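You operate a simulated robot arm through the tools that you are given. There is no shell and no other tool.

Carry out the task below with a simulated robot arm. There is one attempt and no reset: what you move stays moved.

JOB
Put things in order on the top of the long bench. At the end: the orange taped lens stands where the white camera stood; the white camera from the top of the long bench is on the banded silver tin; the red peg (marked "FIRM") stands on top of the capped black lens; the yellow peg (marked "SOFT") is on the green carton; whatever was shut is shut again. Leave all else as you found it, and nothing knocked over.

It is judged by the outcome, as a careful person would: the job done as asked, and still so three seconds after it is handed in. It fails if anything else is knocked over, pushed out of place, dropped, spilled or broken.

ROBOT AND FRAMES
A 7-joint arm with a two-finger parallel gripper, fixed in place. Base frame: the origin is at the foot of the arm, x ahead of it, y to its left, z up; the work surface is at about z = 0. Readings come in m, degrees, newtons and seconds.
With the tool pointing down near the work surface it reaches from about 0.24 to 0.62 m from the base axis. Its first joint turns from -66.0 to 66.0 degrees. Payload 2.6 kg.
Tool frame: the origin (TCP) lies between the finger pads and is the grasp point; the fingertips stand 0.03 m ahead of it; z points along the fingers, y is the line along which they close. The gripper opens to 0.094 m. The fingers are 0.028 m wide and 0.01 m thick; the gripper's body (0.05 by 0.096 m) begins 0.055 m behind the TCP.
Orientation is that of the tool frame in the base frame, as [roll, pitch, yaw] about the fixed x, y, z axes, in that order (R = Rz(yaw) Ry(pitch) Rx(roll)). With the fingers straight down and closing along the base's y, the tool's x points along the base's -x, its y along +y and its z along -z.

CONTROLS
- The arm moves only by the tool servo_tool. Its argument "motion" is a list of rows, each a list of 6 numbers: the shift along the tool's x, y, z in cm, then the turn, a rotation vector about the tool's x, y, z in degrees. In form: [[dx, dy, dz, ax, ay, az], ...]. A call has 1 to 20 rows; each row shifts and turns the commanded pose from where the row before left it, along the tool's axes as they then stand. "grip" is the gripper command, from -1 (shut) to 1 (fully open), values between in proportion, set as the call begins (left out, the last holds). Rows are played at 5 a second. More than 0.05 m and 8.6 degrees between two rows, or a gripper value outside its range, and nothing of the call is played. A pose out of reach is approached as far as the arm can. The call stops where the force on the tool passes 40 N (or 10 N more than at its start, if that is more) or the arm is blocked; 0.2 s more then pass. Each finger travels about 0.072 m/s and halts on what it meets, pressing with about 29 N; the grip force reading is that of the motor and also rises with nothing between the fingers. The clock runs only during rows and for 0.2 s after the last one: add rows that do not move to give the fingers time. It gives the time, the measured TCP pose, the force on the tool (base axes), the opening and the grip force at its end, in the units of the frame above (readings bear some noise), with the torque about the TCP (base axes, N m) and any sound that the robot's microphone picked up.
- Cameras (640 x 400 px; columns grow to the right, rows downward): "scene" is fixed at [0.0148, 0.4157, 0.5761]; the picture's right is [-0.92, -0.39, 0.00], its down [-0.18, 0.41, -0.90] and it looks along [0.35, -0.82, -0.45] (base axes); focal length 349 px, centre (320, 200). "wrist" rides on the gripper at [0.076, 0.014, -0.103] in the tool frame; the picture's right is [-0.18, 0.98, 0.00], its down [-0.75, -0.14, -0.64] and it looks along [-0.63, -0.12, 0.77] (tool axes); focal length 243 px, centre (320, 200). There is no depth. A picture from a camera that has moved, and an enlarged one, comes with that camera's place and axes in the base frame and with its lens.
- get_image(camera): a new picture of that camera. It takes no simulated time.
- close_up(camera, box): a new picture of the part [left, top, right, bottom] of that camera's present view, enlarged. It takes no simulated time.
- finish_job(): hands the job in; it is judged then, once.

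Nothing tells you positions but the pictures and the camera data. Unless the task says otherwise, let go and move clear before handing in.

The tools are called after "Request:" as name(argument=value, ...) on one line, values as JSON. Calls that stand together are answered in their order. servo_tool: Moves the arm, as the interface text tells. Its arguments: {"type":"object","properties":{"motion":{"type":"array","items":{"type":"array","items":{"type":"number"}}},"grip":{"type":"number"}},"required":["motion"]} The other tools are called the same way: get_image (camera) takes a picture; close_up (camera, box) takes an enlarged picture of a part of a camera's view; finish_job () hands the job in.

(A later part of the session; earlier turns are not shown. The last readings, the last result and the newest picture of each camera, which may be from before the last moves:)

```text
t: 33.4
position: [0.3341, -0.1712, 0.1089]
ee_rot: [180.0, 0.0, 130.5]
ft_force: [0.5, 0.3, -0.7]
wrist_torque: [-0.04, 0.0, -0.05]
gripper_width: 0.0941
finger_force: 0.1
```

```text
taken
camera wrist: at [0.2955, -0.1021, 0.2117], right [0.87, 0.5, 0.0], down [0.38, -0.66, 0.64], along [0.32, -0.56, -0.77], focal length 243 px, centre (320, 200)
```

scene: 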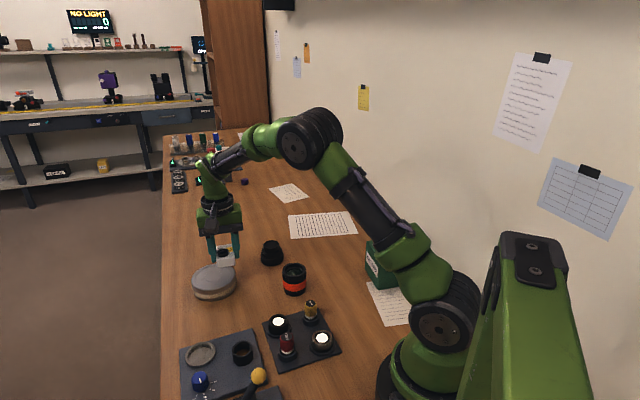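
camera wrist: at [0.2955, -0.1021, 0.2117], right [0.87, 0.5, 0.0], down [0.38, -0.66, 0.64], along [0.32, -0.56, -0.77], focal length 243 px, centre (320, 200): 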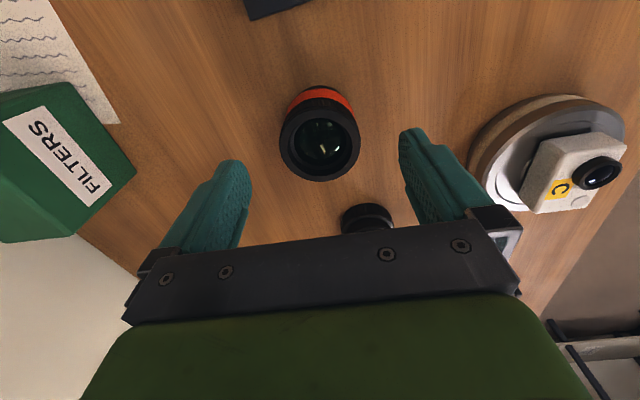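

Well centred. I'll go down the rest of the way.

Request:
servo_tool(motion=[[0, 0, 2, 0, 0, 0], [0, 0, 2, 0, 0, 0], [0, 0, 2, 0, 0, 0], [0, 0, 1, 0, 0, 0], [0, 0, 0.4, 0, 0, 0], [0, 0, 0, 0, 0, 0]], grip=1)

Request:
get_image(camera="wrist")

Request:
close_up(camera="scene", box=[250, 220, 340, 305])

```text
t: 34.8
position: [0.3356, -0.17, 0.034]
ee_rot: [179.9, 0.0, 130.5]
ft_force: [0.8, -0.3, 0.7]
wrist_torque: [0.04, -0.01, 0.02]
gripper_width: 0.0942
finger_force: 0.1
```

```text
taken
camera wrist: at [0.2959, -0.1025, 0.1376], right [0.87, 0.5, 0.0], down [0.38, -0.66, 0.64], along [0.32, -0.56, -0.77], focal length 243 px, centre (320, 200)
```

wrist: 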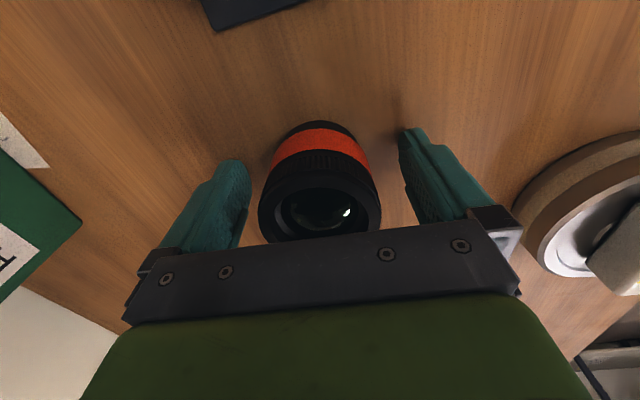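

```text
4.71 times, centred on (295, 262) of scene
camera zoom: at [0.0148, 0.4157, 0.5761], right [-0.92, -0.39, 0.0], down [-0.18, 0.41, -0.9], along [0.35, -0.82, -0.45], focal length 1642 px, centre (438, -94)
```

zoom: 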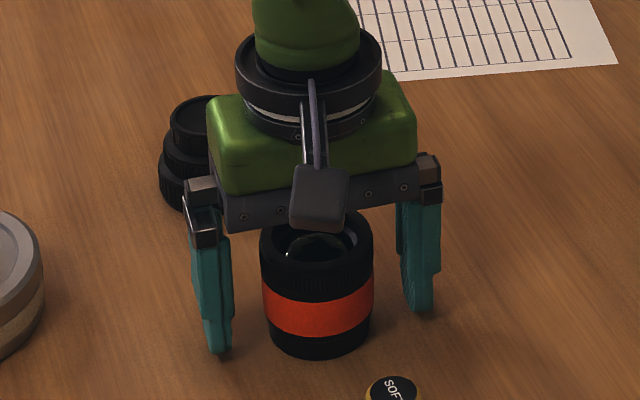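

Centred; closing on the lens now.

Request:
servo_tool(motion=[[0, 0, 0, 0, 0, 0], [0, 0, 0, 0, 0, 0], [0, 0, 0, 0, 0, 0], [0, 0, 0, 0, 0, 0], [0, 0, 0, 0, 0, 0]], grip=-1)

Request:
servo_tool(motion=[[0, 0, -0.1, 0, 0, 0], [0, 0, -0.1, 0, 0, 0], [0, 0, -0.1, 0, 0, 0], [0, 0, -0.2, 0, 0, 0], [0, 0, -0.2, 0, 0, 0], [0, 0, -0.2, 0, 0, 0], [0, 0, 0, 0, 0, 0]], grip=-1)

Request:
get_image(camera="wrist")

Request:
close_up(camera="scene", box=[250, 220, 340, 305])

```text
t: 36.0
position: [0.3344, -0.1697, 0.0347]
ee_rot: [-179.9, 0.1, 130.5]
ft_force: [-0.4, -0.5, -0.3]
wrist_torque: [0.03, 0.0, -0.03]
gripper_width: 0.0555
finger_force: 29.2
```

```text
t: 37.6
position: [0.3359, -0.1708, 0.0448]
ee_rot: [180.0, 0.0, 130.6]
ft_force: [-0.3, -0.3, -1.7]
wrist_torque: [0.02, 0.01, 0.0]
gripper_width: 0.0559
finger_force: 28.9
```

```text
taken
camera wrist: at [0.2962, -0.1023, 0.1467], right [0.87, 0.5, 0.0], down [0.38, -0.66, 0.64], along [0.32, -0.56, -0.77], focal length 243 px, centre (320, 200)
```

wrist: 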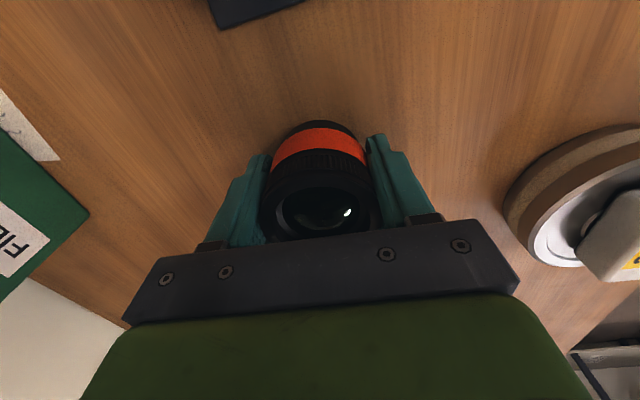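

```text
4.71 times, centred on (295, 262) of scene
camera zoom: at [0.0148, 0.4157, 0.5761], right [-0.92, -0.39, 0.0], down [-0.18, 0.41, -0.9], along [0.35, -0.82, -0.45], focal length 1642 px, centre (438, -94)
```

zoom: 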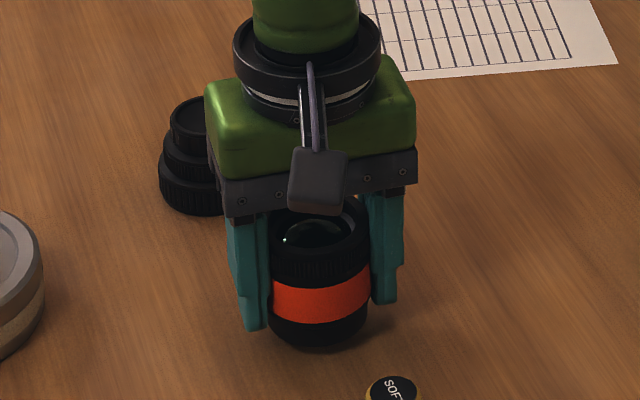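

The lens is lifted and held at 56 mm. I'll raise it a bit more and carry it slowly to where the white camera stood.

Request:
servo_tool(motion=[[0, 0, -0.3, 0, 0, 0], [0, 0, -0.5, 0, 0, 0], [0, 0, -0.7, 0, 0, 0], [0, 0, -0.7, 0, 0, 0], [0, 0, -0.5, 0, 0, 0], [0, 0, -0.3, 0, 0, 0], [0, 0, 0, 0, 0, 0]], grip=-1)

Request:
servo_tool(motion=[[-0.3, -0.44, 0, 0, 0, 0], [-0.5, -0.73, 0, 0, 0, 0], [-0.7, -1.02, 0, 0, 0, 0], [-0.8, -1.17, 0, 0, 0, 0], [-0.8, -1.17, 0, 0, 0, 0], [-0.8, -1.17, 0, 0, 0, 0], [-0.8, -1.17, 0, 0, 0, 0], [-0.8, -1.17, 0, 0, 0, 0], [-0.8, -1.17, 0, 0, 0, 0], [-0.8, -1.17, 0, 0, 0, 0], [-0.8, -1.17, 0, 0, 0, 0], [-0.5, -0.73, 0, 0, 0, 0], [-0.3, -0.44, 0, 0, 0, 0], [-0.2, -0.3, 0, 0, 0, 0], [0, 0, 0, 0, 0, 0]], grip=-1)

Request:
get_image(camera="wrist")

Request:
close_up(camera="scene", box=[290, 200, 410, 290])

```text
t: 39.2
position: [0.3348, -0.1691, 0.0746]
ee_rot: [180.0, 0.0, 130.6]
ft_force: [0.5, -0.5, -1.0]
wrist_torque: [-0.02, 0.01, -0.02]
gripper_width: 0.0557
finger_force: 29.5
```

```text
t: 42.4
position: [0.2937, -0.3223, 0.0742]
ee_rot: [180.0, 0.0, 130.5]
ft_force: [-0.4, 0.4, -1.6]
wrist_torque: [0.01, -0.02, 0.0]
gripper_width: 0.0553
finger_force: 29.1
```

```text
taken
camera wrist: at [0.2552, -0.2545, 0.1763], right [0.87, 0.5, 0.0], down [0.38, -0.66, 0.64], along [0.32, -0.56, -0.77], focal length 243 px, centre (320, 200)
```

wrist: 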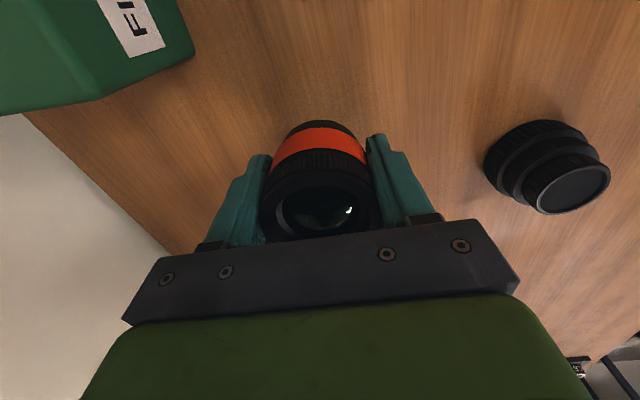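

```text
4.44 times, centred on (350, 245) of scene
camera zoom: at [0.0148, 0.4157, 0.5762], right [-0.92, -0.39, 0.0], down [-0.18, 0.41, -0.9], along [0.35, -0.82, -0.45], focal length 1550 px, centre (187, 0)
```

zoom: 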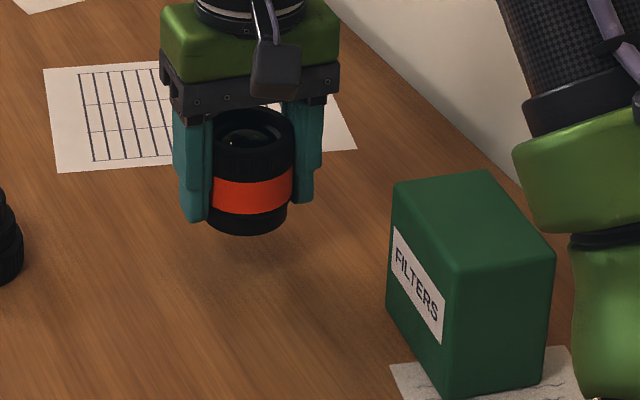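

I'll make a small correction to land exactly on the old spot, then lower to just above the bench.

Request:
servo_tool(motion=[[-0.14, -0.19, 0, 0, 0, 0], [-0.14, -0.19, 0, 0, 0, 0], [0, 0, 0.4, 0, 0, 0], [0, 0, 0.7, 0, 0, 0], [0, 0, 0.8, 0, 0, 0], [0, 0, 0.8, 0, 0, 0], [0, 0, 0.5, 0, 0, 0], [0, 0, 0.3, 0, 0, 0], [0, 0, 0.2, 0, 0, 0], [0, 0, 0, 0, 0, 0]], grip=-1)

Request:
servo_tool(motion=[[0, 0, 0.1, 0, 0, 0], [0, 0, 0.1, 0, 0, 0], [0, 0, 0, 0, 0, 0]], grip=-1)

Request:
close_up(camera="scene", box=[290, 200, 380, 280])

```text
t: 44.6
position: [0.2921, -0.3272, 0.0369]
ee_rot: [-180.0, 0.0, 130.6]
ft_force: [-0.7, -0.1, -1.0]
wrist_torque: [-0.01, -0.01, 0.02]
gripper_width: 0.0555
finger_force: 29.6
```

```text
t: 45.4
position: [0.2925, -0.3271, 0.0349]
ee_rot: [-179.9, -0.1, 130.5]
ft_force: [0.9, 0.0, 0.8]
wrist_torque: [0.04, -0.04, 0.0]
gripper_width: 0.0555
finger_force: 28.7
```

```text
5.00 times, centred on (335, 240) of scene
camera zoom: at [0.0148, 0.4157, 0.5761], right [-0.92, -0.39, 0.0], down [-0.18, 0.41, -0.9], along [0.35, -0.82, -0.45], focal length 1744 px, centre (245, 0)
```

zoom: 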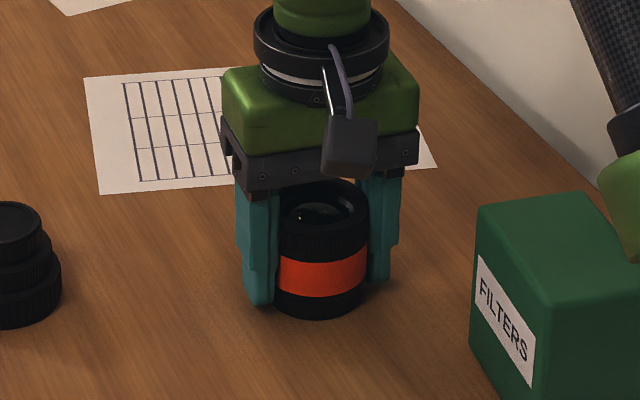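

Request:
servo_tool(motion=[[0, 0, 0.1, 0, 0, 0], [0, 0, 0, 0, 0, 0]], grip=-1)

Request:
get_image(camera="scene")

```text
t: 46.0
position: [0.2928, -0.3274, 0.0339]
ee_rot: [179.9, 0.2, 130.6]
ft_force: [-3.3, 2.5, 15.5]
wrist_torque: [0.1, 0.08, -0.03]
gripper_width: 0.0556
finger_force: 29.4
```

```text
taken
```

scene: 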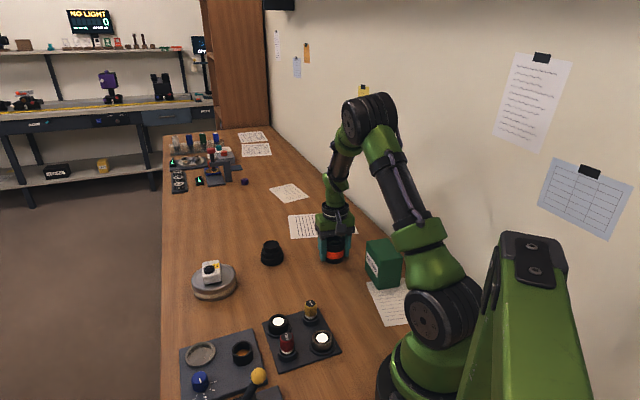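

The lens base is touching the bench (15 N). I'll ease off slightly and open.

Request:
servo_tool(motion=[[0, 0, -0.1, 0, 0, 0], [0, 0, 0, 0, 0, 0]], grip=-1)

Request:
servo_tool(motion=[[0, 0, 0, 0, 0, 0], [0, 0, 0, 0, 0, 0], [0, 0, 0, 0, 0, 0], [0, 0, 0, 0, 0, 0]], grip=0.8)

Request:
get_image(camera="wrist")

Request:
close_up(camera="scene", box=[290, 200, 380, 280])

```text
t: 46.6
position: [0.2922, -0.3282, 0.0353]
ee_rot: [-180.0, -0.1, 130.6]
ft_force: [0.8, -2.0, 4.1]
wrist_torque: [-0.14, -0.11, -0.1]
gripper_width: 0.0556
finger_force: 29.3
```

```text
t: 47.6
position: [0.293, -0.3268, 0.0353]
ee_rot: [-180.0, 0.0, 130.5]
ft_force: [0.3, 0.5, -0.7]
wrist_torque: [0.01, 0.0, 0.02]
gripper_width: 0.0847
finger_force: 0.1
```

```text
taken
camera wrist: at [0.254, -0.2592, 0.1376], right [0.87, 0.5, 0.0], down [0.38, -0.66, 0.64], along [0.32, -0.56, -0.77], focal length 243 px, centre (320, 200)
```

wrist: 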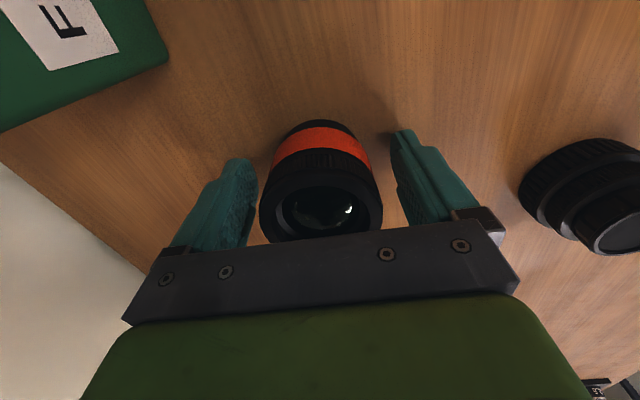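

```text
5.00 times, centred on (335, 240) of scene
camera zoom: at [0.0148, 0.4157, 0.5761], right [-0.92, -0.39, 0.0], down [-0.18, 0.41, -0.9], along [0.35, -0.82, -0.45], focal length 1744 px, centre (245, 0)
```

zoom: 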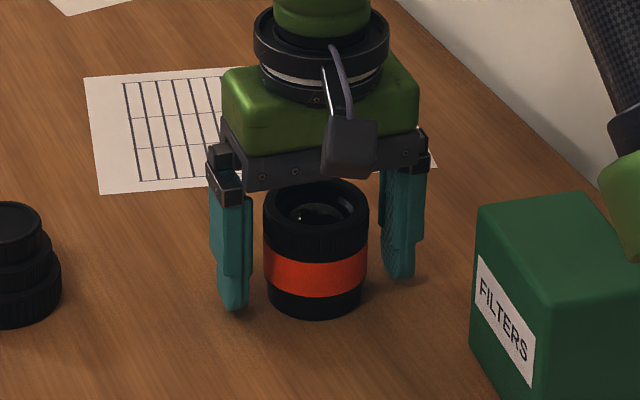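

The orange lens is standing on the old camera spot. I'll rise and take bearings on the capped lens from here.

Request:
servo_tool(motion=[[0, 0, -1, 0, 0, 0], [0, 0, -2, 0, 0, 0], [0, 0, -3, 0, 0, 0], [0, 0, -4, 0, 0, 0], [0, 0, -4, 0, 0, 0], [0, 0, -3, 0, 0, 0], [0, 0, 0, 0, 0, 0]], grip=0.8)

Request:
get_image(camera="wrist")

Request:
get_image(camera="scene")

```text
t: 49.2
position: [0.2922, -0.3271, 0.2048]
ee_rot: [-180.0, 0.0, 130.5]
ft_force: [-0.9, 0.5, 0.1]
wrist_torque: [0.01, 0.01, -0.02]
gripper_width: 0.0844
finger_force: 0.2
```

```text
taken
camera wrist: at [0.2533, -0.2594, 0.3079], right [0.87, 0.5, 0.0], down [0.38, -0.66, 0.64], along [0.32, -0.56, -0.77], focal length 243 px, centre (320, 200)
```

wrist: 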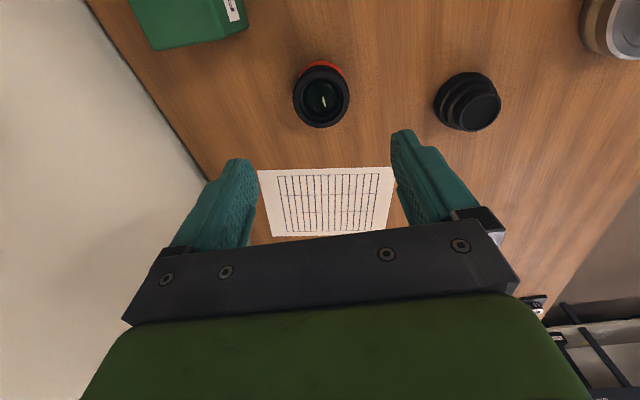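

```text
taken
```

scene: 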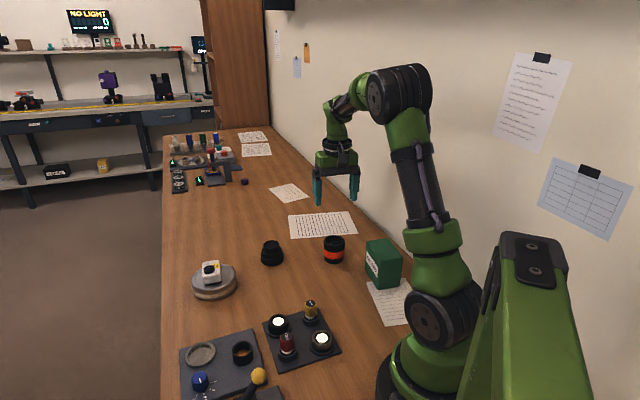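

The orange lens reads at (0.294, -0.328), matching the camera's old spot. Now I'll go above the pegs board and square up the gripper.

Request:
servo_tool(motion=[[1.5, 1.0, 0, 0, 0, 0], [2.8, 1.9, 0, 0, 0, 0], [3.3, 2.2, 0, 0, 0, 0], [3.3, 2.2, 0, 0, 0, 0], [3.3, 2.2, 0, 0, 0, 0], [3.3, 2.2, 0, 0, 0, 0], [3.3, 2.2, 0, 0, 0, 0], [3.3, 2.2, 0, 0, 0, 0], [2.6, 1.9, 0, 0, 0, 0], [1.5, 1.0, 0, 0, 0, 0], [0, 0, 0, 0, 0, -8.25], [0, 0, 0, 0, 0, -8.25], [0, 0, 0, 0, 0, -8.25], [0, 0, 0, 0, 0, -8.25], [0, 0, 0, 0, 0, -8.25], [0, 0, 0, 0, 0, -8.25], [0, 0, 0, 0, 0, 0], [0, 0, 0, 0, 0, 0]], grip=0.2)

Request:
get_image(camera="wrist")

Request:
get_image(camera="scene")

```text
t: 53.0
position: [0.2539, 0.0112, 0.2053]
ee_rot: [-180.0, -0.1, -180.0]
ft_force: [-0.4, 0.5, 0.5]
wrist_torque: [0.01, 0.04, 0.02]
gripper_width: 0.0566
finger_force: 0.0
```

```text
taken
camera wrist: at [0.1776, 0.0257, 0.3079], right [0.18, 0.98, 0.0], down [0.75, -0.14, 0.64], along [0.63, -0.12, -0.77], focal length 243 px, centre (320, 200)
```

wrist: 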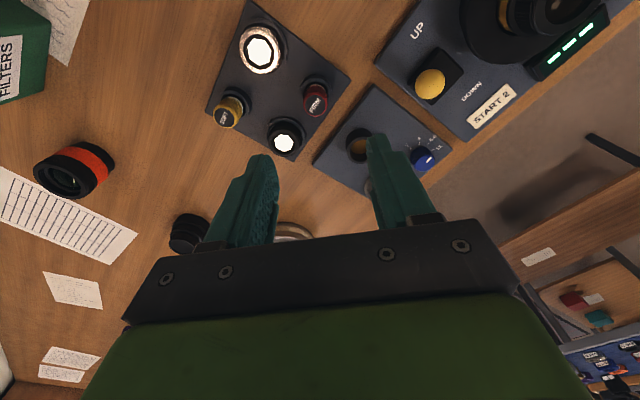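

```text
taken
```

scene: 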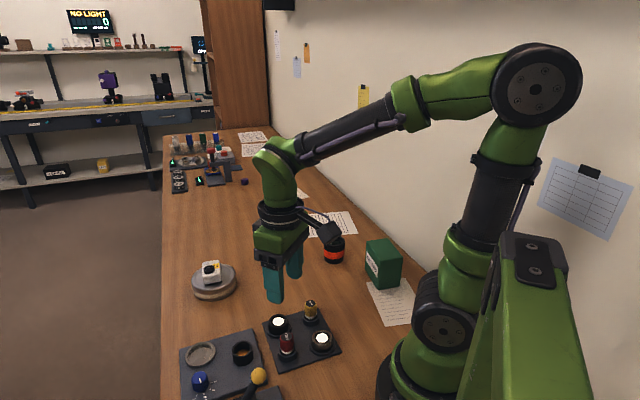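

Request:
close_up(camera="wrist", box=[200, 0, 360, 100])

Request:
close_up(camera="wrist", box=[284, 60, 348, 140])

Request:
close_up(camera="wrist", box=[200, 60, 264, 140])

```text
4.00 times, centred on (280, 50) of wrist
camera zoom: at [0.1776, 0.0257, 0.3079], right [0.18, 0.98, 0.0], down [0.75, -0.14, 0.64], along [0.63, -0.12, -0.77], focal length 970 px, centre (480, 800)
```

zoom: 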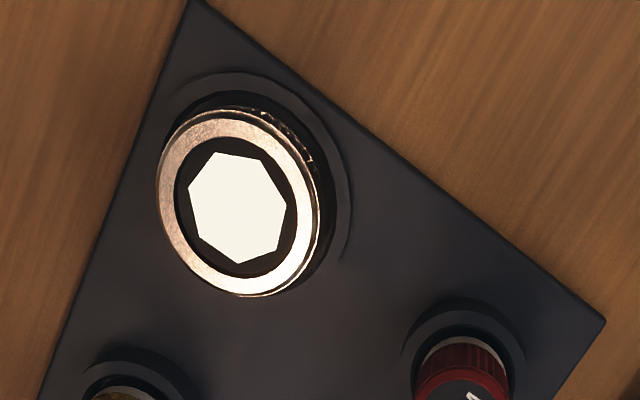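

```text
5.00 times, centred on (316, 100) of wrist
camera zoom: at [0.1776, 0.0257, 0.3079], right [0.18, 0.98, 0.0], down [0.75, -0.14, 0.64], along [0.63, -0.12, -0.77], focal length 1213 px, centre (340, 700)
```

zoom: 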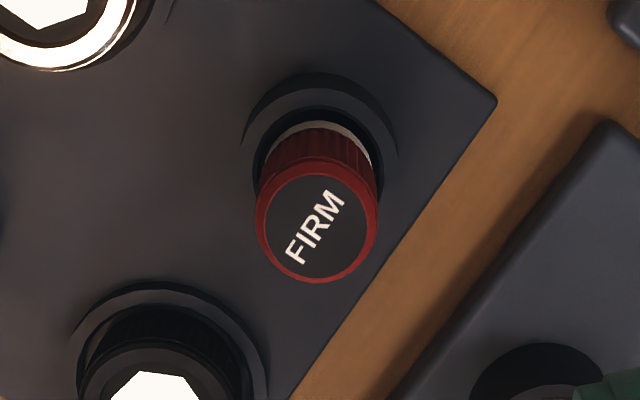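

```text
5.00 times, centred on (232, 100) of wrist
camera zoom: at [0.1776, 0.0257, 0.3079], right [0.18, 0.98, 0.0], down [0.75, -0.14, 0.64], along [0.63, -0.12, -0.77], focal length 1213 px, centre (760, 700)
```

zoom: 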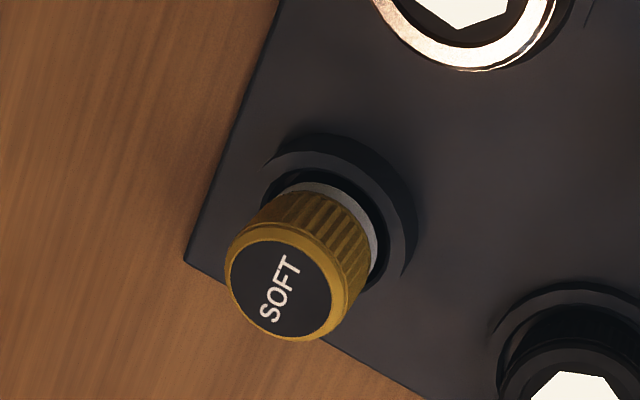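

The red peg is at about (0.2575, 0.0065), its top near z = 0.057, in a socket about 23 mm high. I'll come down partway over it and check.

Request:
servo_tool(motion=[[-0.36, -0.47, 2, 0, 0, 0], [0, 0, 3, 0, 0, 0], [0, 0, 2.5, 0, 0, 0], [0, 0, 1, 0, 0, 0], [0, 0, 0, 0, 0, 0], [0, 0, 0, 0, 0, 0]], grip=0.2)

Request:
get_image(camera="wrist")

Request:
close_up(camera="wrist", box=[256, 60, 384, 160])

Request:
close_up(camera="scene", box=[240, 250, 360, 370])

```text
t: 54.4
position: [0.2583, 0.0072, 0.1201]
ee_rot: [179.9, 0.0, 180.0]
ft_force: [-0.1, 0.2, -0.1]
wrist_torque: [0.01, -0.04, 0.0]
gripper_width: 0.0562
finger_force: 0.0
```

```text
taken
camera wrist: at [0.1812, 0.0213, 0.2227], right [0.18, 0.98, 0.0], down [0.75, -0.14, 0.64], along [0.63, -0.12, -0.77], focal length 243 px, centre (320, 200)
```

wrist: 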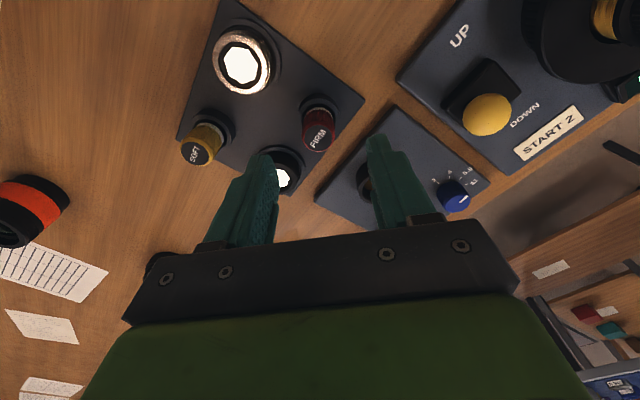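

```text
4.00 times, centred on (320, 110) of wrist
camera zoom: at [0.1812, 0.0213, 0.2227], right [0.18, 0.98, 0.0], down [0.75, -0.14, 0.64], along [0.63, -0.12, -0.77], focal length 970 px, centre (320, 560)
```

zoom: 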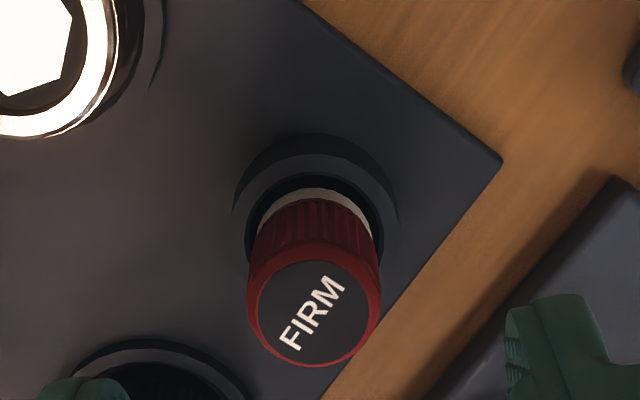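

```text
3.33 times, centred on (300, 310) of scene
camera zoom: at [0.0148, 0.4157, 0.5761], right [-0.92, -0.39, 0.0], down [-0.18, 0.41, -0.9], along [0.35, -0.82, -0.45], focal length 1163 px, centre (387, -167)
```

zoom: 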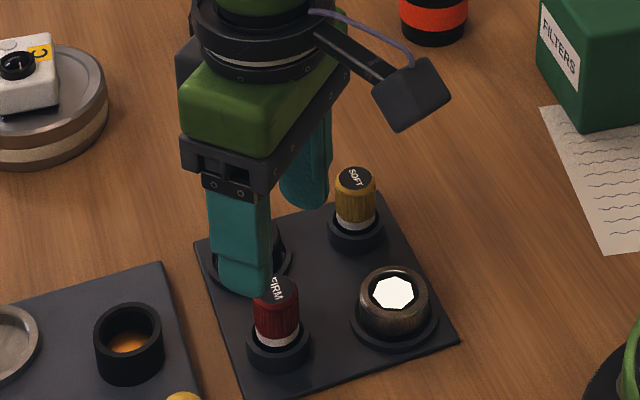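

The red peg lines up; I'll correct by about 1.5 mm and come down so the fingertips stay just above the socket.

Request:
servo_tool(motion=[[-0.13, -0.15, 1, 0, 0, 0], [0, 0, 2, 0, 0, 0], [0, 0, 1.5, 0, 0, 0], [0, 0, 1, 0, 0, 0], [0, 0, 0.4, 0, 0, 0], [0, 0, 0, 0, 0, 0]], grip=0.2)

Request:
get_image(camera="wrist")

Request:
close_up(camera="scene", box=[240, 280, 330, 370])

```text
t: 55.8
position: [0.2592, 0.0044, 0.0613]
ee_rot: [-180.0, 0.0, -180.0]
ft_force: [-0.2, 0.0, 0.1]
wrist_torque: [-0.01, -0.03, 0.01]
gripper_width: 0.0565
finger_force: 0.1
```

```text
taken
camera wrist: at [0.1827, 0.0198, 0.1639], right [0.18, 0.98, 0.0], down [0.75, -0.14, 0.64], along [0.63, -0.12, -0.77], focal length 243 px, centre (320, 200)
```

wrist: 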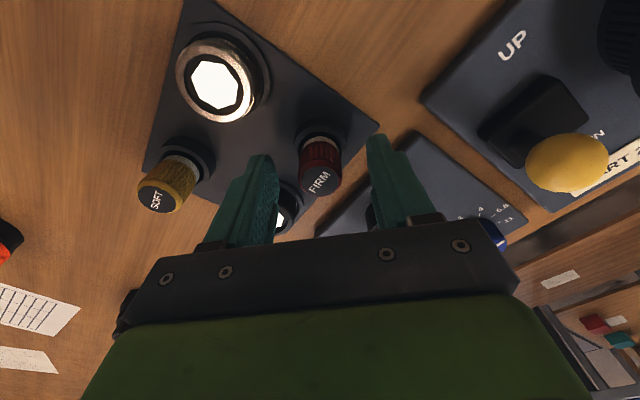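

```text
4.44 times, centred on (285, 325) of scene
camera zoom: at [0.0148, 0.4157, 0.5761], right [-0.92, -0.39, 0.0], down [-0.18, 0.41, -0.9], along [0.35, -0.82, -0.45], focal length 1550 px, centre (476, -356)
```

zoom: 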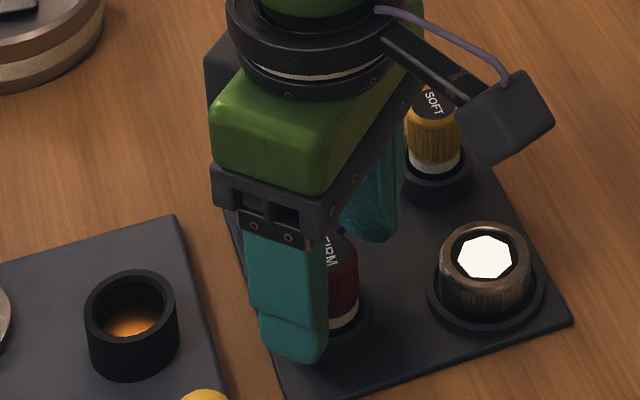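

The peg is centred on the tool axis. I'll go 2 mm lower and close on it.

Request:
servo_tool(motion=[[0, 0, 0.2, 0, 0, 0], [0, 0, 0, 0, 0, 0]], grip=0.2)

Request:
servo_tool(motion=[[0, 0, 0, 0, 0, 0], [0, 0, 0, 0, 0, 0], [0, 0, 0, 0, 0, 0], [0, 0, 0, 0, 0, 0]], grip=-1)

Request:
get_image(camera="wrist")

```text
t: 56.4
position: [0.2583, 0.0053, 0.0598]
ee_rot: [179.9, 0.1, -179.9]
ft_force: [-0.2, -0.1, -0.3]
wrist_torque: [0.03, 0.03, -0.03]
gripper_width: 0.0566
finger_force: 0.1
```

```text
t: 57.4
position: [0.2584, 0.0046, 0.0592]
ee_rot: [-180.0, 0.0, -180.0]
ft_force: [-0.5, -0.4, -0.1]
wrist_torque: [0.04, 0.0, -0.01]
gripper_width: 0.0246
finger_force: 28.9
```

```text
taken
camera wrist: at [0.1825, 0.0199, 0.162], right [0.18, 0.98, 0.0], down [0.75, -0.14, 0.64], along [0.63, -0.12, -0.77], focal length 243 px, centre (320, 200)
```

wrist: 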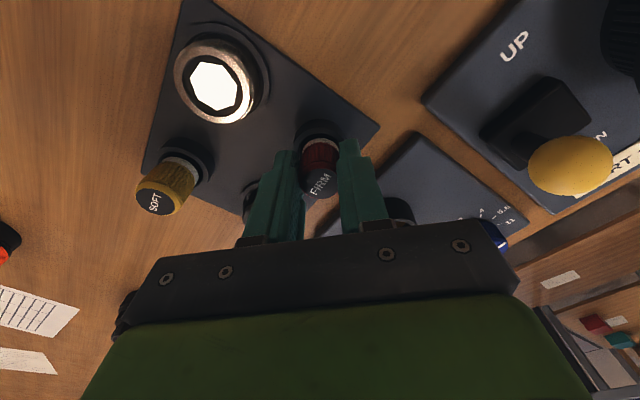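

The red peg is gripped at 24.6 mm with no side force. I'll pull it up slowly.

Request:
servo_tool(motion=[[0, 0, -0.1, 0, 0, 0], [0, 0, -0.1, 0, 0, 0], [0, 0, -0.1, 0, 0, 0], [0, 0, -0.2, 0, 0, 0], [0, 0, -0.2, 0, 0, 0], [0, 0, -0.3, 0, 0, 0], [0, 0, 0, 0, 0, 0]], grip=-1)

Request:
get_image(camera="wrist")

Request:
close_up(camera="scene", box=[240, 280, 330, 370])

```text
t: 59.0
position: [0.2591, 0.0046, 0.0695]
ee_rot: [-180.0, 0.1, -180.0]
ft_force: [0.6, 0.1, 0.0]
wrist_torque: [0.01, 0.02, -0.02]
gripper_width: 0.0249
finger_force: 29.7
```

```text
taken
camera wrist: at [0.1824, 0.0195, 0.1718], right [0.18, 0.98, 0.0], down [0.75, -0.14, 0.64], along [0.63, -0.12, -0.77], focal length 243 px, centre (320, 200)
```

wrist: 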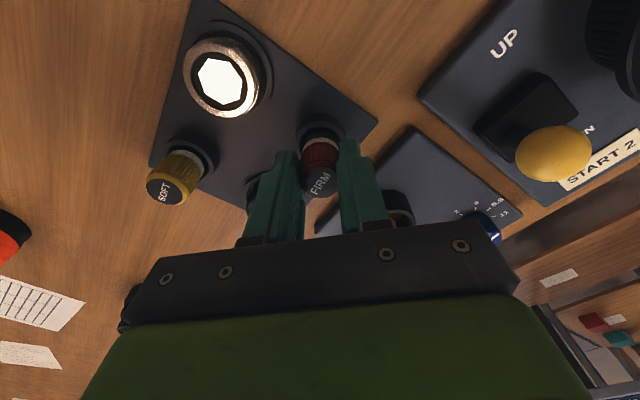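

```text
4.44 times, centred on (285, 325) of scene
camera zoom: at [0.0148, 0.4157, 0.5761], right [-0.92, -0.39, 0.0], down [-0.18, 0.41, -0.9], along [0.35, -0.82, -0.45], focal length 1550 px, centre (476, -356)
```

zoom: 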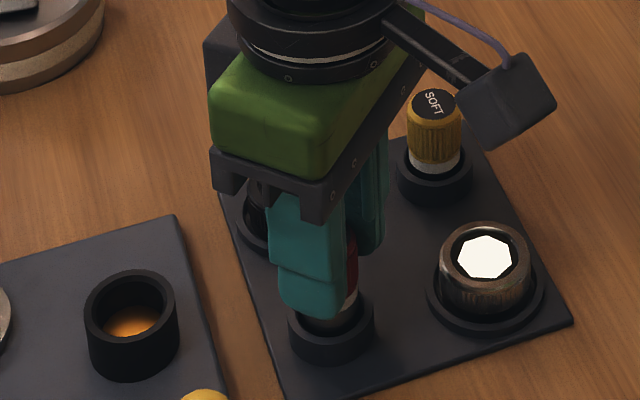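

The peg is coming out and a dark shank is showing below the white band. I'll keep pulling up slowly.

Request:
servo_tool(motion=[[0, 0, -0.3, 0, 0, 0], [0, 0, -0.4, 0, 0, 0], [0, 0, -0.5, 0, 0, 0], [0, 0, -0.5, 0, 0, 0], [0, 0, -0.6, 0, 0, 0], [0, 0, -0.6, 0, 0, 0], [0, 0, -0.6, 0, 0, 0], [0, 0, -0.6, 0, 0, 0], [0, 0, -0.6, 0, 0, 0], [0, 0, -0.4, 0, 0, 0], [0, 0, -0.2, 0, 0, 0], [0, 0, 0, 0, 0, 0]], grip=-1)

Request:
get_image(camera="wrist")

Request:
close_up(camera="scene", box=[240, 260, 330, 370])

```text
t: 61.6
position: [0.2589, 0.0059, 0.1221]
ee_rot: [-180.0, -0.1, -180.0]
ft_force: [0.4, 0.3, 0.1]
wrist_torque: [-0.01, -0.02, 0.0]
gripper_width: 0.0247
finger_force: 28.6
```

```text
taken
camera wrist: at [0.1827, 0.0197, 0.2245], right [0.18, 0.98, 0.0], down [0.75, -0.14, 0.64], along [0.63, -0.12, -0.77], focal length 243 px, centre (320, 200)
```

wrist: 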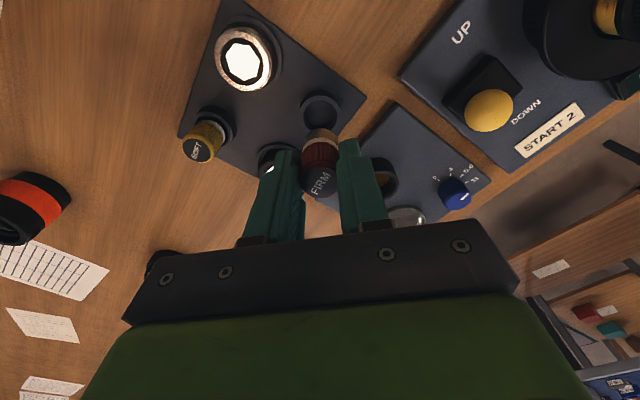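

```text
3.64 times, centred on (285, 315) of scene
camera zoom: at [0.0148, 0.4157, 0.5761], right [-0.92, -0.39, 0.0], down [-0.18, 0.41, -0.9], along [0.35, -0.82, -0.45], focal length 1269 px, centre (447, -218)
```

zoom: 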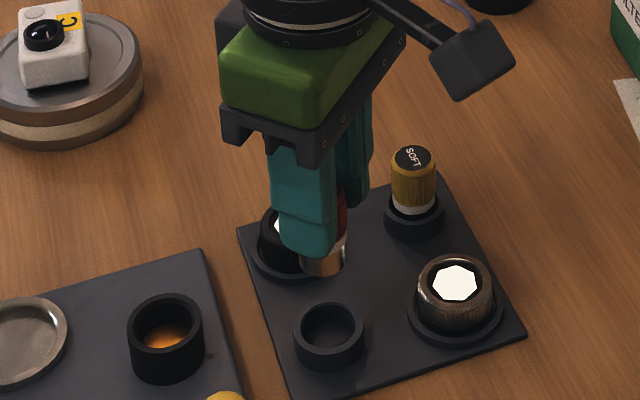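

Request:
close_up(camera="scene", box=[265, 300, 305, 345])

Request:
close_up(camera="wrist", box=[272, 80, 368, 220])

```text
8.89 times, centred on (285, 322) of scene
camera zoom: at [0.0148, 0.4157, 0.5761], right [-0.92, -0.39, 0.0], down [-0.18, 0.41, -0.9], along [0.35, -0.82, -0.45], focal length 3101 px, centre (631, -889)
```

zoom: 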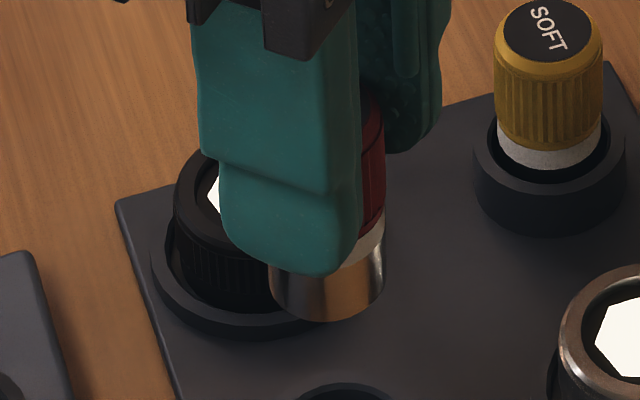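

```text
2.86 times, centred on (320, 150) of wrist
camera zoom: at [0.1827, 0.0197, 0.2245], right [0.18, 0.98, 0.0], down [0.75, -0.14, 0.64], along [0.63, -0.12, -0.77], focal length 693 px, centre (320, 343)
```

zoom: 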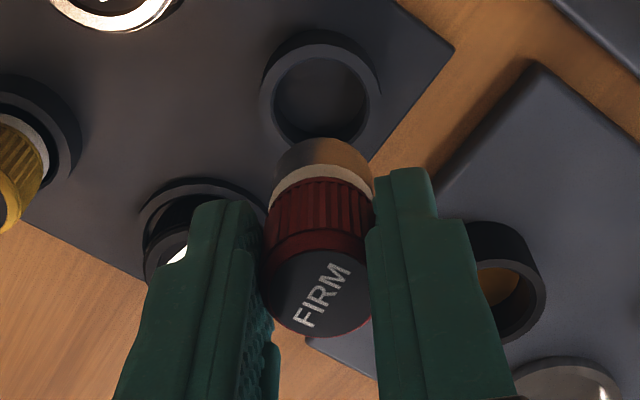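

The red peg is out and hangs straight, its base about 52 mm below the TCP. I'll raise it and carry it toward the capped black lens.

Request:
servo_tool(motion=[[0, 0, -0.5, 0, 0, 0], [0, 0, -0.9, 0, 0, 0], [0, 0, -0.9, 0, 0, 0], [0, 0, -0.5, 0, 0, 0], [-0.39, -0.54, 0, 0, 0, 0], [-0.77, -1.08, 0, 0, 0, 0], [-1.16, -1.62, 0, 0, 0, 0], [-1.29, -1.8, 0, 0, 0, 0], [-1.29, -1.8, 0, 0, 0, 0], [-1.29, -1.8, 0, 0, 0, 0], [-1.29, -1.8, 0, 0, 0, 0], [-1.29, -1.8, 0, 0, 0, 0], [-1.29, -1.8, 0, 0, 0, 0], [-1.29, -1.8, 0, 0, 0, 0], [-1.29, -1.8, 0, 0, 0, 0], [-1.16, -1.62, 0, 0, 0, 0], [-0.77, -1.08, 0, 0, 0, 0], [-0.39, -0.54, 0, 0, 0, 0], [0, 0, 0, 0, 0, 0]], grip=-1)

Request:
get_image(camera="wrist")

Request:
get_image(camera="scene")

```text
t: 65.6
position: [0.408, -0.2042, 0.1502]
ee_rot: [180.0, 0.0, -180.0]
ft_force: [-0.7, -0.1, -0.6]
wrist_torque: [-0.01, 0.04, -0.01]
gripper_width: 0.0248
finger_force: 29.4
```

```text
taken
camera wrist: at [0.3323, -0.1892, 0.2526], right [0.18, 0.98, 0.0], down [0.75, -0.14, 0.64], along [0.63, -0.12, -0.77], focal length 243 px, centre (320, 200)
```

wrist: 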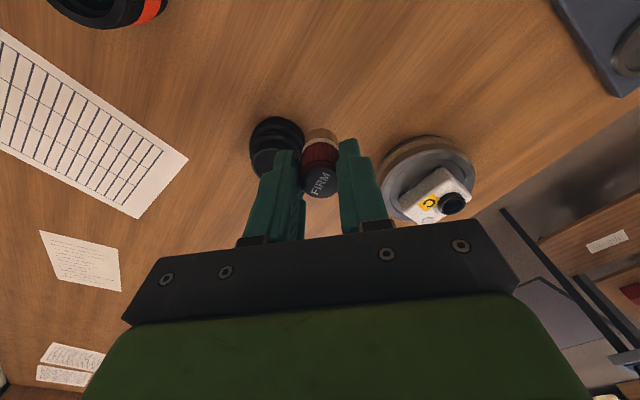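

```text
taken
```

scene: 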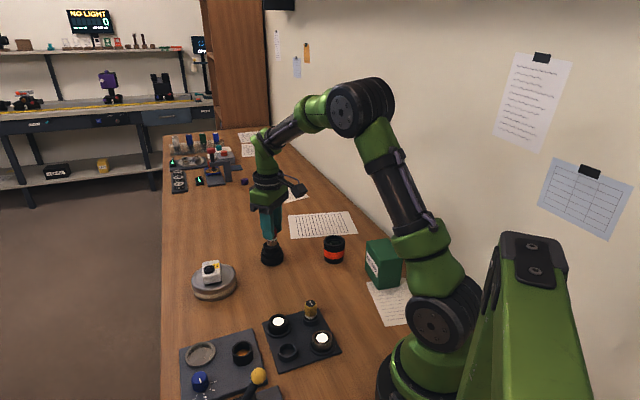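

Request:
close_up(camera="wrist", box=[230, 90, 350, 200])

Request:
close_up(camera="scene", box=[240, 190, 310, 275])

```text
3.64 times, centred on (290, 145) of wrist
camera zoom: at [0.3323, -0.1892, 0.2526], right [0.18, 0.98, 0.0], down [0.75, -0.14, 0.64], along [0.63, -0.12, -0.77], focal length 882 px, centre (429, 400)
```

zoom: 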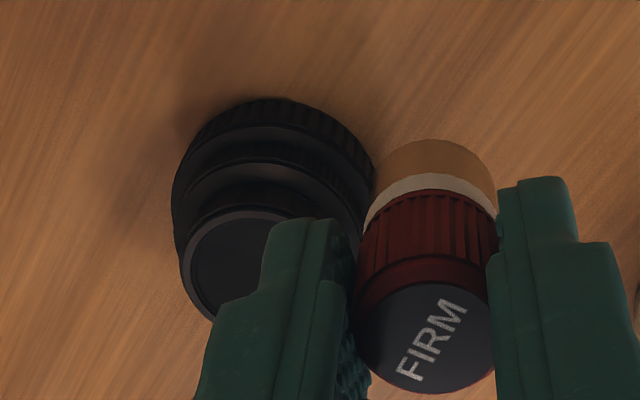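

```text
4.71 times, centred on (275, 232) of scene
camera zoom: at [0.0148, 0.4157, 0.5761], right [-0.92, -0.39, 0.0], down [-0.18, 0.41, -0.9], along [0.35, -0.82, -0.45], focal length 1642 px, centre (532, 47)
```

zoom: 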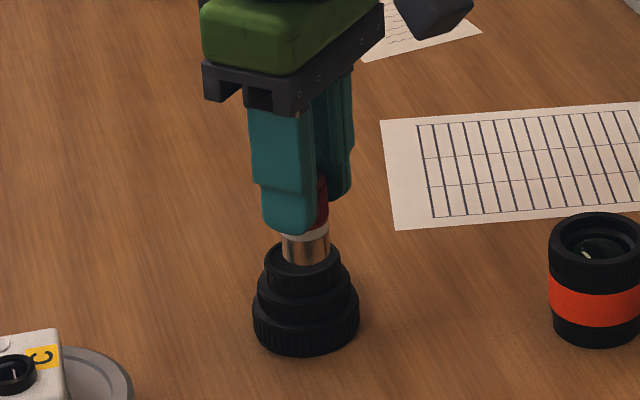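

The capped lens is centred at about (0.449, -0.258). I'll bring the peg over it.

Request:
servo_tool(motion=[[-0.3, -0.4, 0, 0, 0, 0], [-0.6, -0.8, 0, 0, 0, 0], [-0.9, -1.24, 0, 0, 0, 0], [-0.97, -1.3, 0, 0, 0, 0], [-0.7, -0.94, 0, 0, 0, 0], [-0.4, -0.54, 0, 0, 0, 0], [-0.2, -0.26, 0, 0, 0, 0], [0, 0, 0.5, 0, 0, 0], [0, 0, 0.8, 0, 0, 0], [0, 0, 0.7, 0, 0, 0], [0, 0, 0.5, 0, 0, 0], [0, 0, 0, 0, 0, 0]], grip=-1)

Request:
get_image(camera="wrist")

Request:
close_up(camera="wrist", box=[256, 80, 384, 210])

Request:
close_up(camera="scene", box=[240, 190, 310, 275])

```text
t: 68.2
position: [0.4481, -0.2591, 0.1256]
ee_rot: [180.0, 0.0, 180.0]
ft_force: [-0.3, -0.8, -0.7]
wrist_torque: [-0.03, 0.01, -0.01]
gripper_width: 0.0244
finger_force: 29.0
```

```text
taken
camera wrist: at [0.3727, -0.2443, 0.2275], right [0.18, 0.98, 0.0], down [0.75, -0.14, 0.64], along [0.63, -0.12, -0.77], focal length 243 px, centre (320, 200)
```

wrist: 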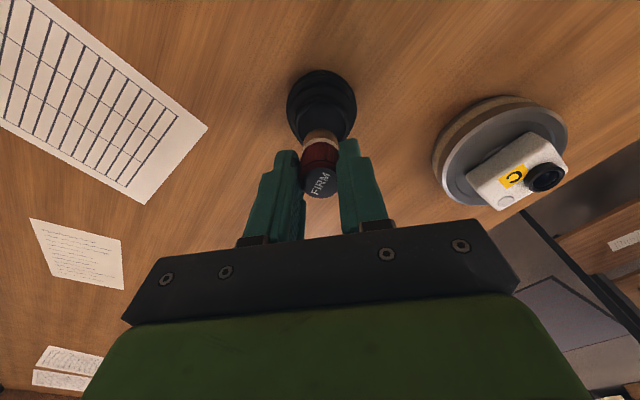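

```text
3.08 times, centred on (320, 145) of wrist
camera zoom: at [0.3727, -0.2443, 0.2275], right [0.18, 0.98, 0.0], down [0.75, -0.14, 0.64], along [0.63, -0.12, -0.77], focal length 746 px, centre (320, 369)
```

zoom: 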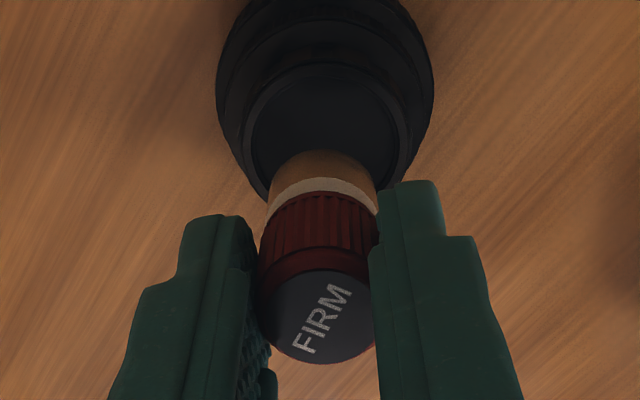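

```text
4.71 times, centred on (275, 232) of scene
camera zoom: at [0.0148, 0.4157, 0.5761], right [-0.92, -0.39, 0.0], down [-0.18, 0.41, -0.9], along [0.35, -0.82, -0.45], focal length 1642 px, centre (532, 47)
```

zoom: 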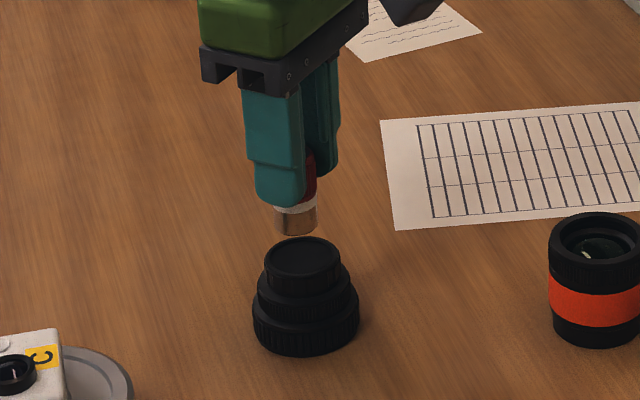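

The peg is over the cap within about 2 mm. I'll lower most of the way and check from the side.

Request:
servo_tool(motion=[[0, 0, 0.3, 0, 0, 0], [0, 0, 0.5, 0, 0, 0], [0, 0, 0.5, 0, 0, 0], [0, 0, 0.4, 0, 0, 0], [0, 0, 0.2, 0, 0, 0], [0, 0, 0, 0, 0, 0]], grip=-1)

Request:
close_up(camera="wrist", box=[256, 80, 384, 210])

Request:
close_up(camera="scene", box=[250, 215, 300, 270])

```text
t: 69.6
position: [0.4498, -0.259, 0.107]
ee_rot: [-179.9, -0.1, 180.0]
ft_force: [-0.1, 0.0, 0.5]
wrist_torque: [0.0, 0.01, 0.02]
gripper_width: 0.0244
finger_force: 29.0
```

```text
3.08 times, centred on (320, 145) of wrist
camera zoom: at [0.3728, -0.244, 0.2087], right [0.18, 0.98, 0.0], down [0.75, -0.14, 0.64], along [0.63, -0.12, -0.77], focal length 746 px, centre (320, 369)
```

zoom: 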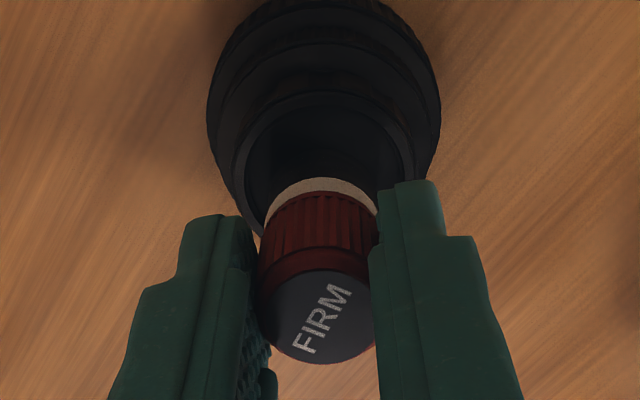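

```text
7.27 times, centred on (275, 242) of scene
camera zoom: at [0.0148, 0.4157, 0.5761], right [-0.92, -0.39, 0.0], down [-0.18, 0.41, -0.9], along [0.35, -0.82, -0.45], focal length 2537 px, centre (647, -109)
```

zoom: 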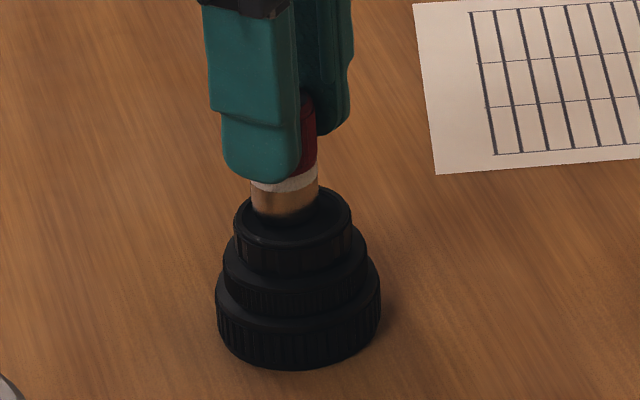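

Request:
servo_tool(motion=[[0.1, 0, 0.1, 0, 0, 0], [0, 0, 0.1, 0, 0, 0], [0, 0, 0.1, 0, 0, 0], [0, 0, 0.1, 0, 0, 0], [0, 0, 0, 0, 0, 0]], grip=-1)

Request:
close_up(camera="scene", box=[250, 215, 300, 270])

```text
t: 70.8
position: [0.447, -0.258, 0.1041]
ee_rot: [-179.8, 0.3, -179.9]
ft_force: [2.0, 0.7, 24.4]
wrist_torque: [0.07, -0.18, -0.01]
gripper_width: 0.0245
finger_force: 29.0
```

```text
7.27 times, centred on (275, 242) of scene
camera zoom: at [0.0147, 0.4158, 0.5761], right [-0.92, -0.39, 0.0], down [-0.18, 0.41, -0.9], along [0.35, -0.82, -0.45], focal length 2537 px, centre (647, -109)
```

zoom: 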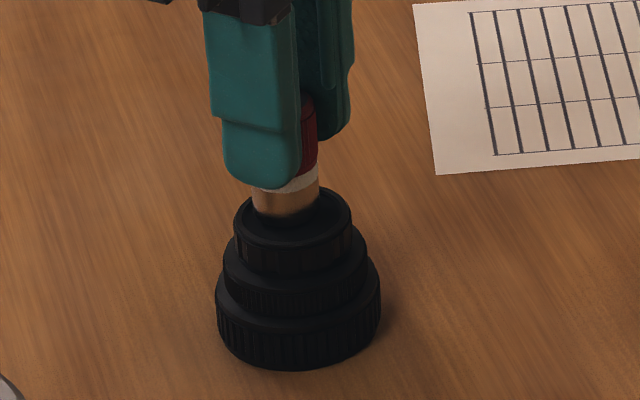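

Contact at TCP z = 0.104 with about 24 N, so the peg is resting on the cap. I'll relieve the push before letting go.

Request:
servo_tool(motion=[[0, 0, -0.12, 0, 0, 0], [0, 0, 0, 0, 0, 0]], grip=-1)

Request:
close_up(camera="wrist", box=[256, 80, 384, 210])

```text
t: 71.4
position: [0.4493, -0.2594, 0.104]
ee_rot: [-179.9, 0.2, -179.8]
ft_force: [5.6, -1.8, 17.3]
wrist_torque: [-0.07, -0.47, 0.0]
gripper_width: 0.0244
finger_force: 28.8
```

```text
3.08 times, centred on (320, 145) of wrist
camera zoom: at [0.3722, -0.2439, 0.2063], right [0.18, 0.98, 0.0], down [0.75, -0.14, 0.64], along [0.63, -0.12, -0.76], focal length 746 px, centre (320, 369)
```

zoom: 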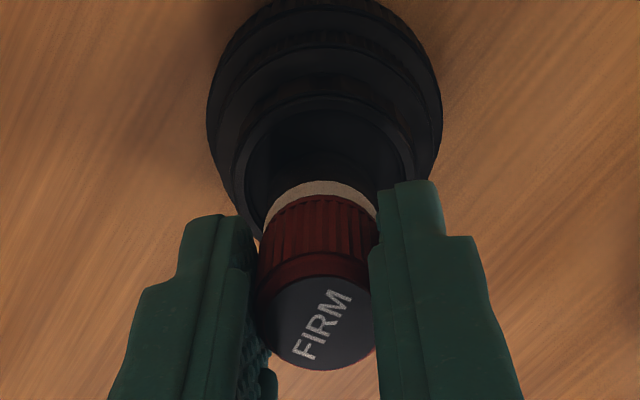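

Request:
servo_tool(motion=[[0, 0, -0.1, 0, 0, 0], [0, 0, 0, 0, 0, 0]], grip=-1)

Request:
close_up(camera="wrist", box=[256, 80, 384, 210])

Request:
close_up(camera="scene", box=[255, 225, 295, 270])

```text
t: 72.0
position: [0.4476, -0.2581, 0.1036]
ee_rot: [-180.0, 0.0, -180.0]
ft_force: [3.3, -1.3, 11.4]
wrist_torque: [-0.07, -0.28, 0.02]
gripper_width: 0.0243
finger_force: 28.9
```

```text
3.08 times, centred on (320, 145) of wrist
camera zoom: at [0.3715, -0.2437, 0.2066], right [0.18, 0.98, 0.0], down [0.75, -0.14, 0.64], along [0.63, -0.12, -0.77], focal length 746 px, centre (320, 369)
```

zoom: 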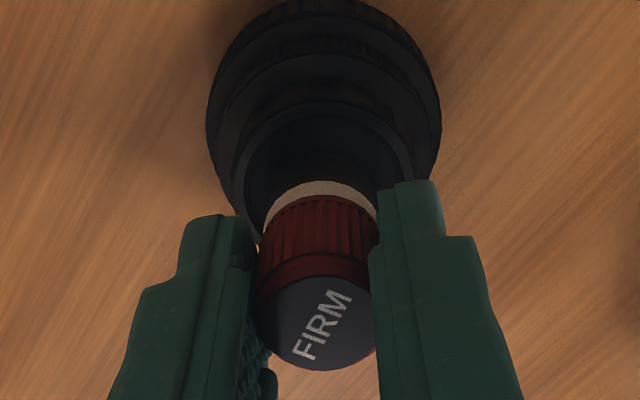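

```text
8.89 times, centred on (275, 248) of scene
camera zoom: at [0.0147, 0.4158, 0.5761], right [-0.92, -0.39, 0.0], down [-0.18, 0.41, -0.9], along [0.35, -0.82, -0.45], focal length 3101 px, centre (720, -222)
```

zoom: 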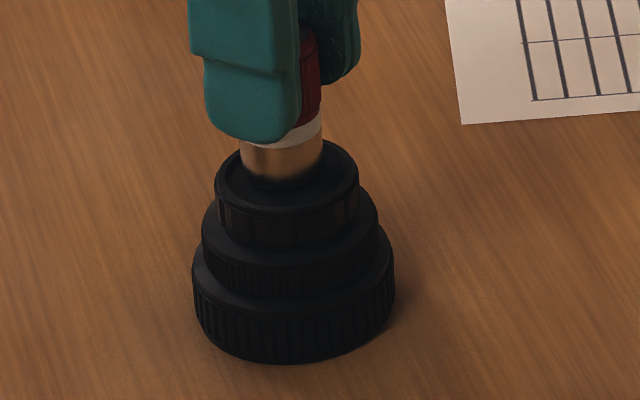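

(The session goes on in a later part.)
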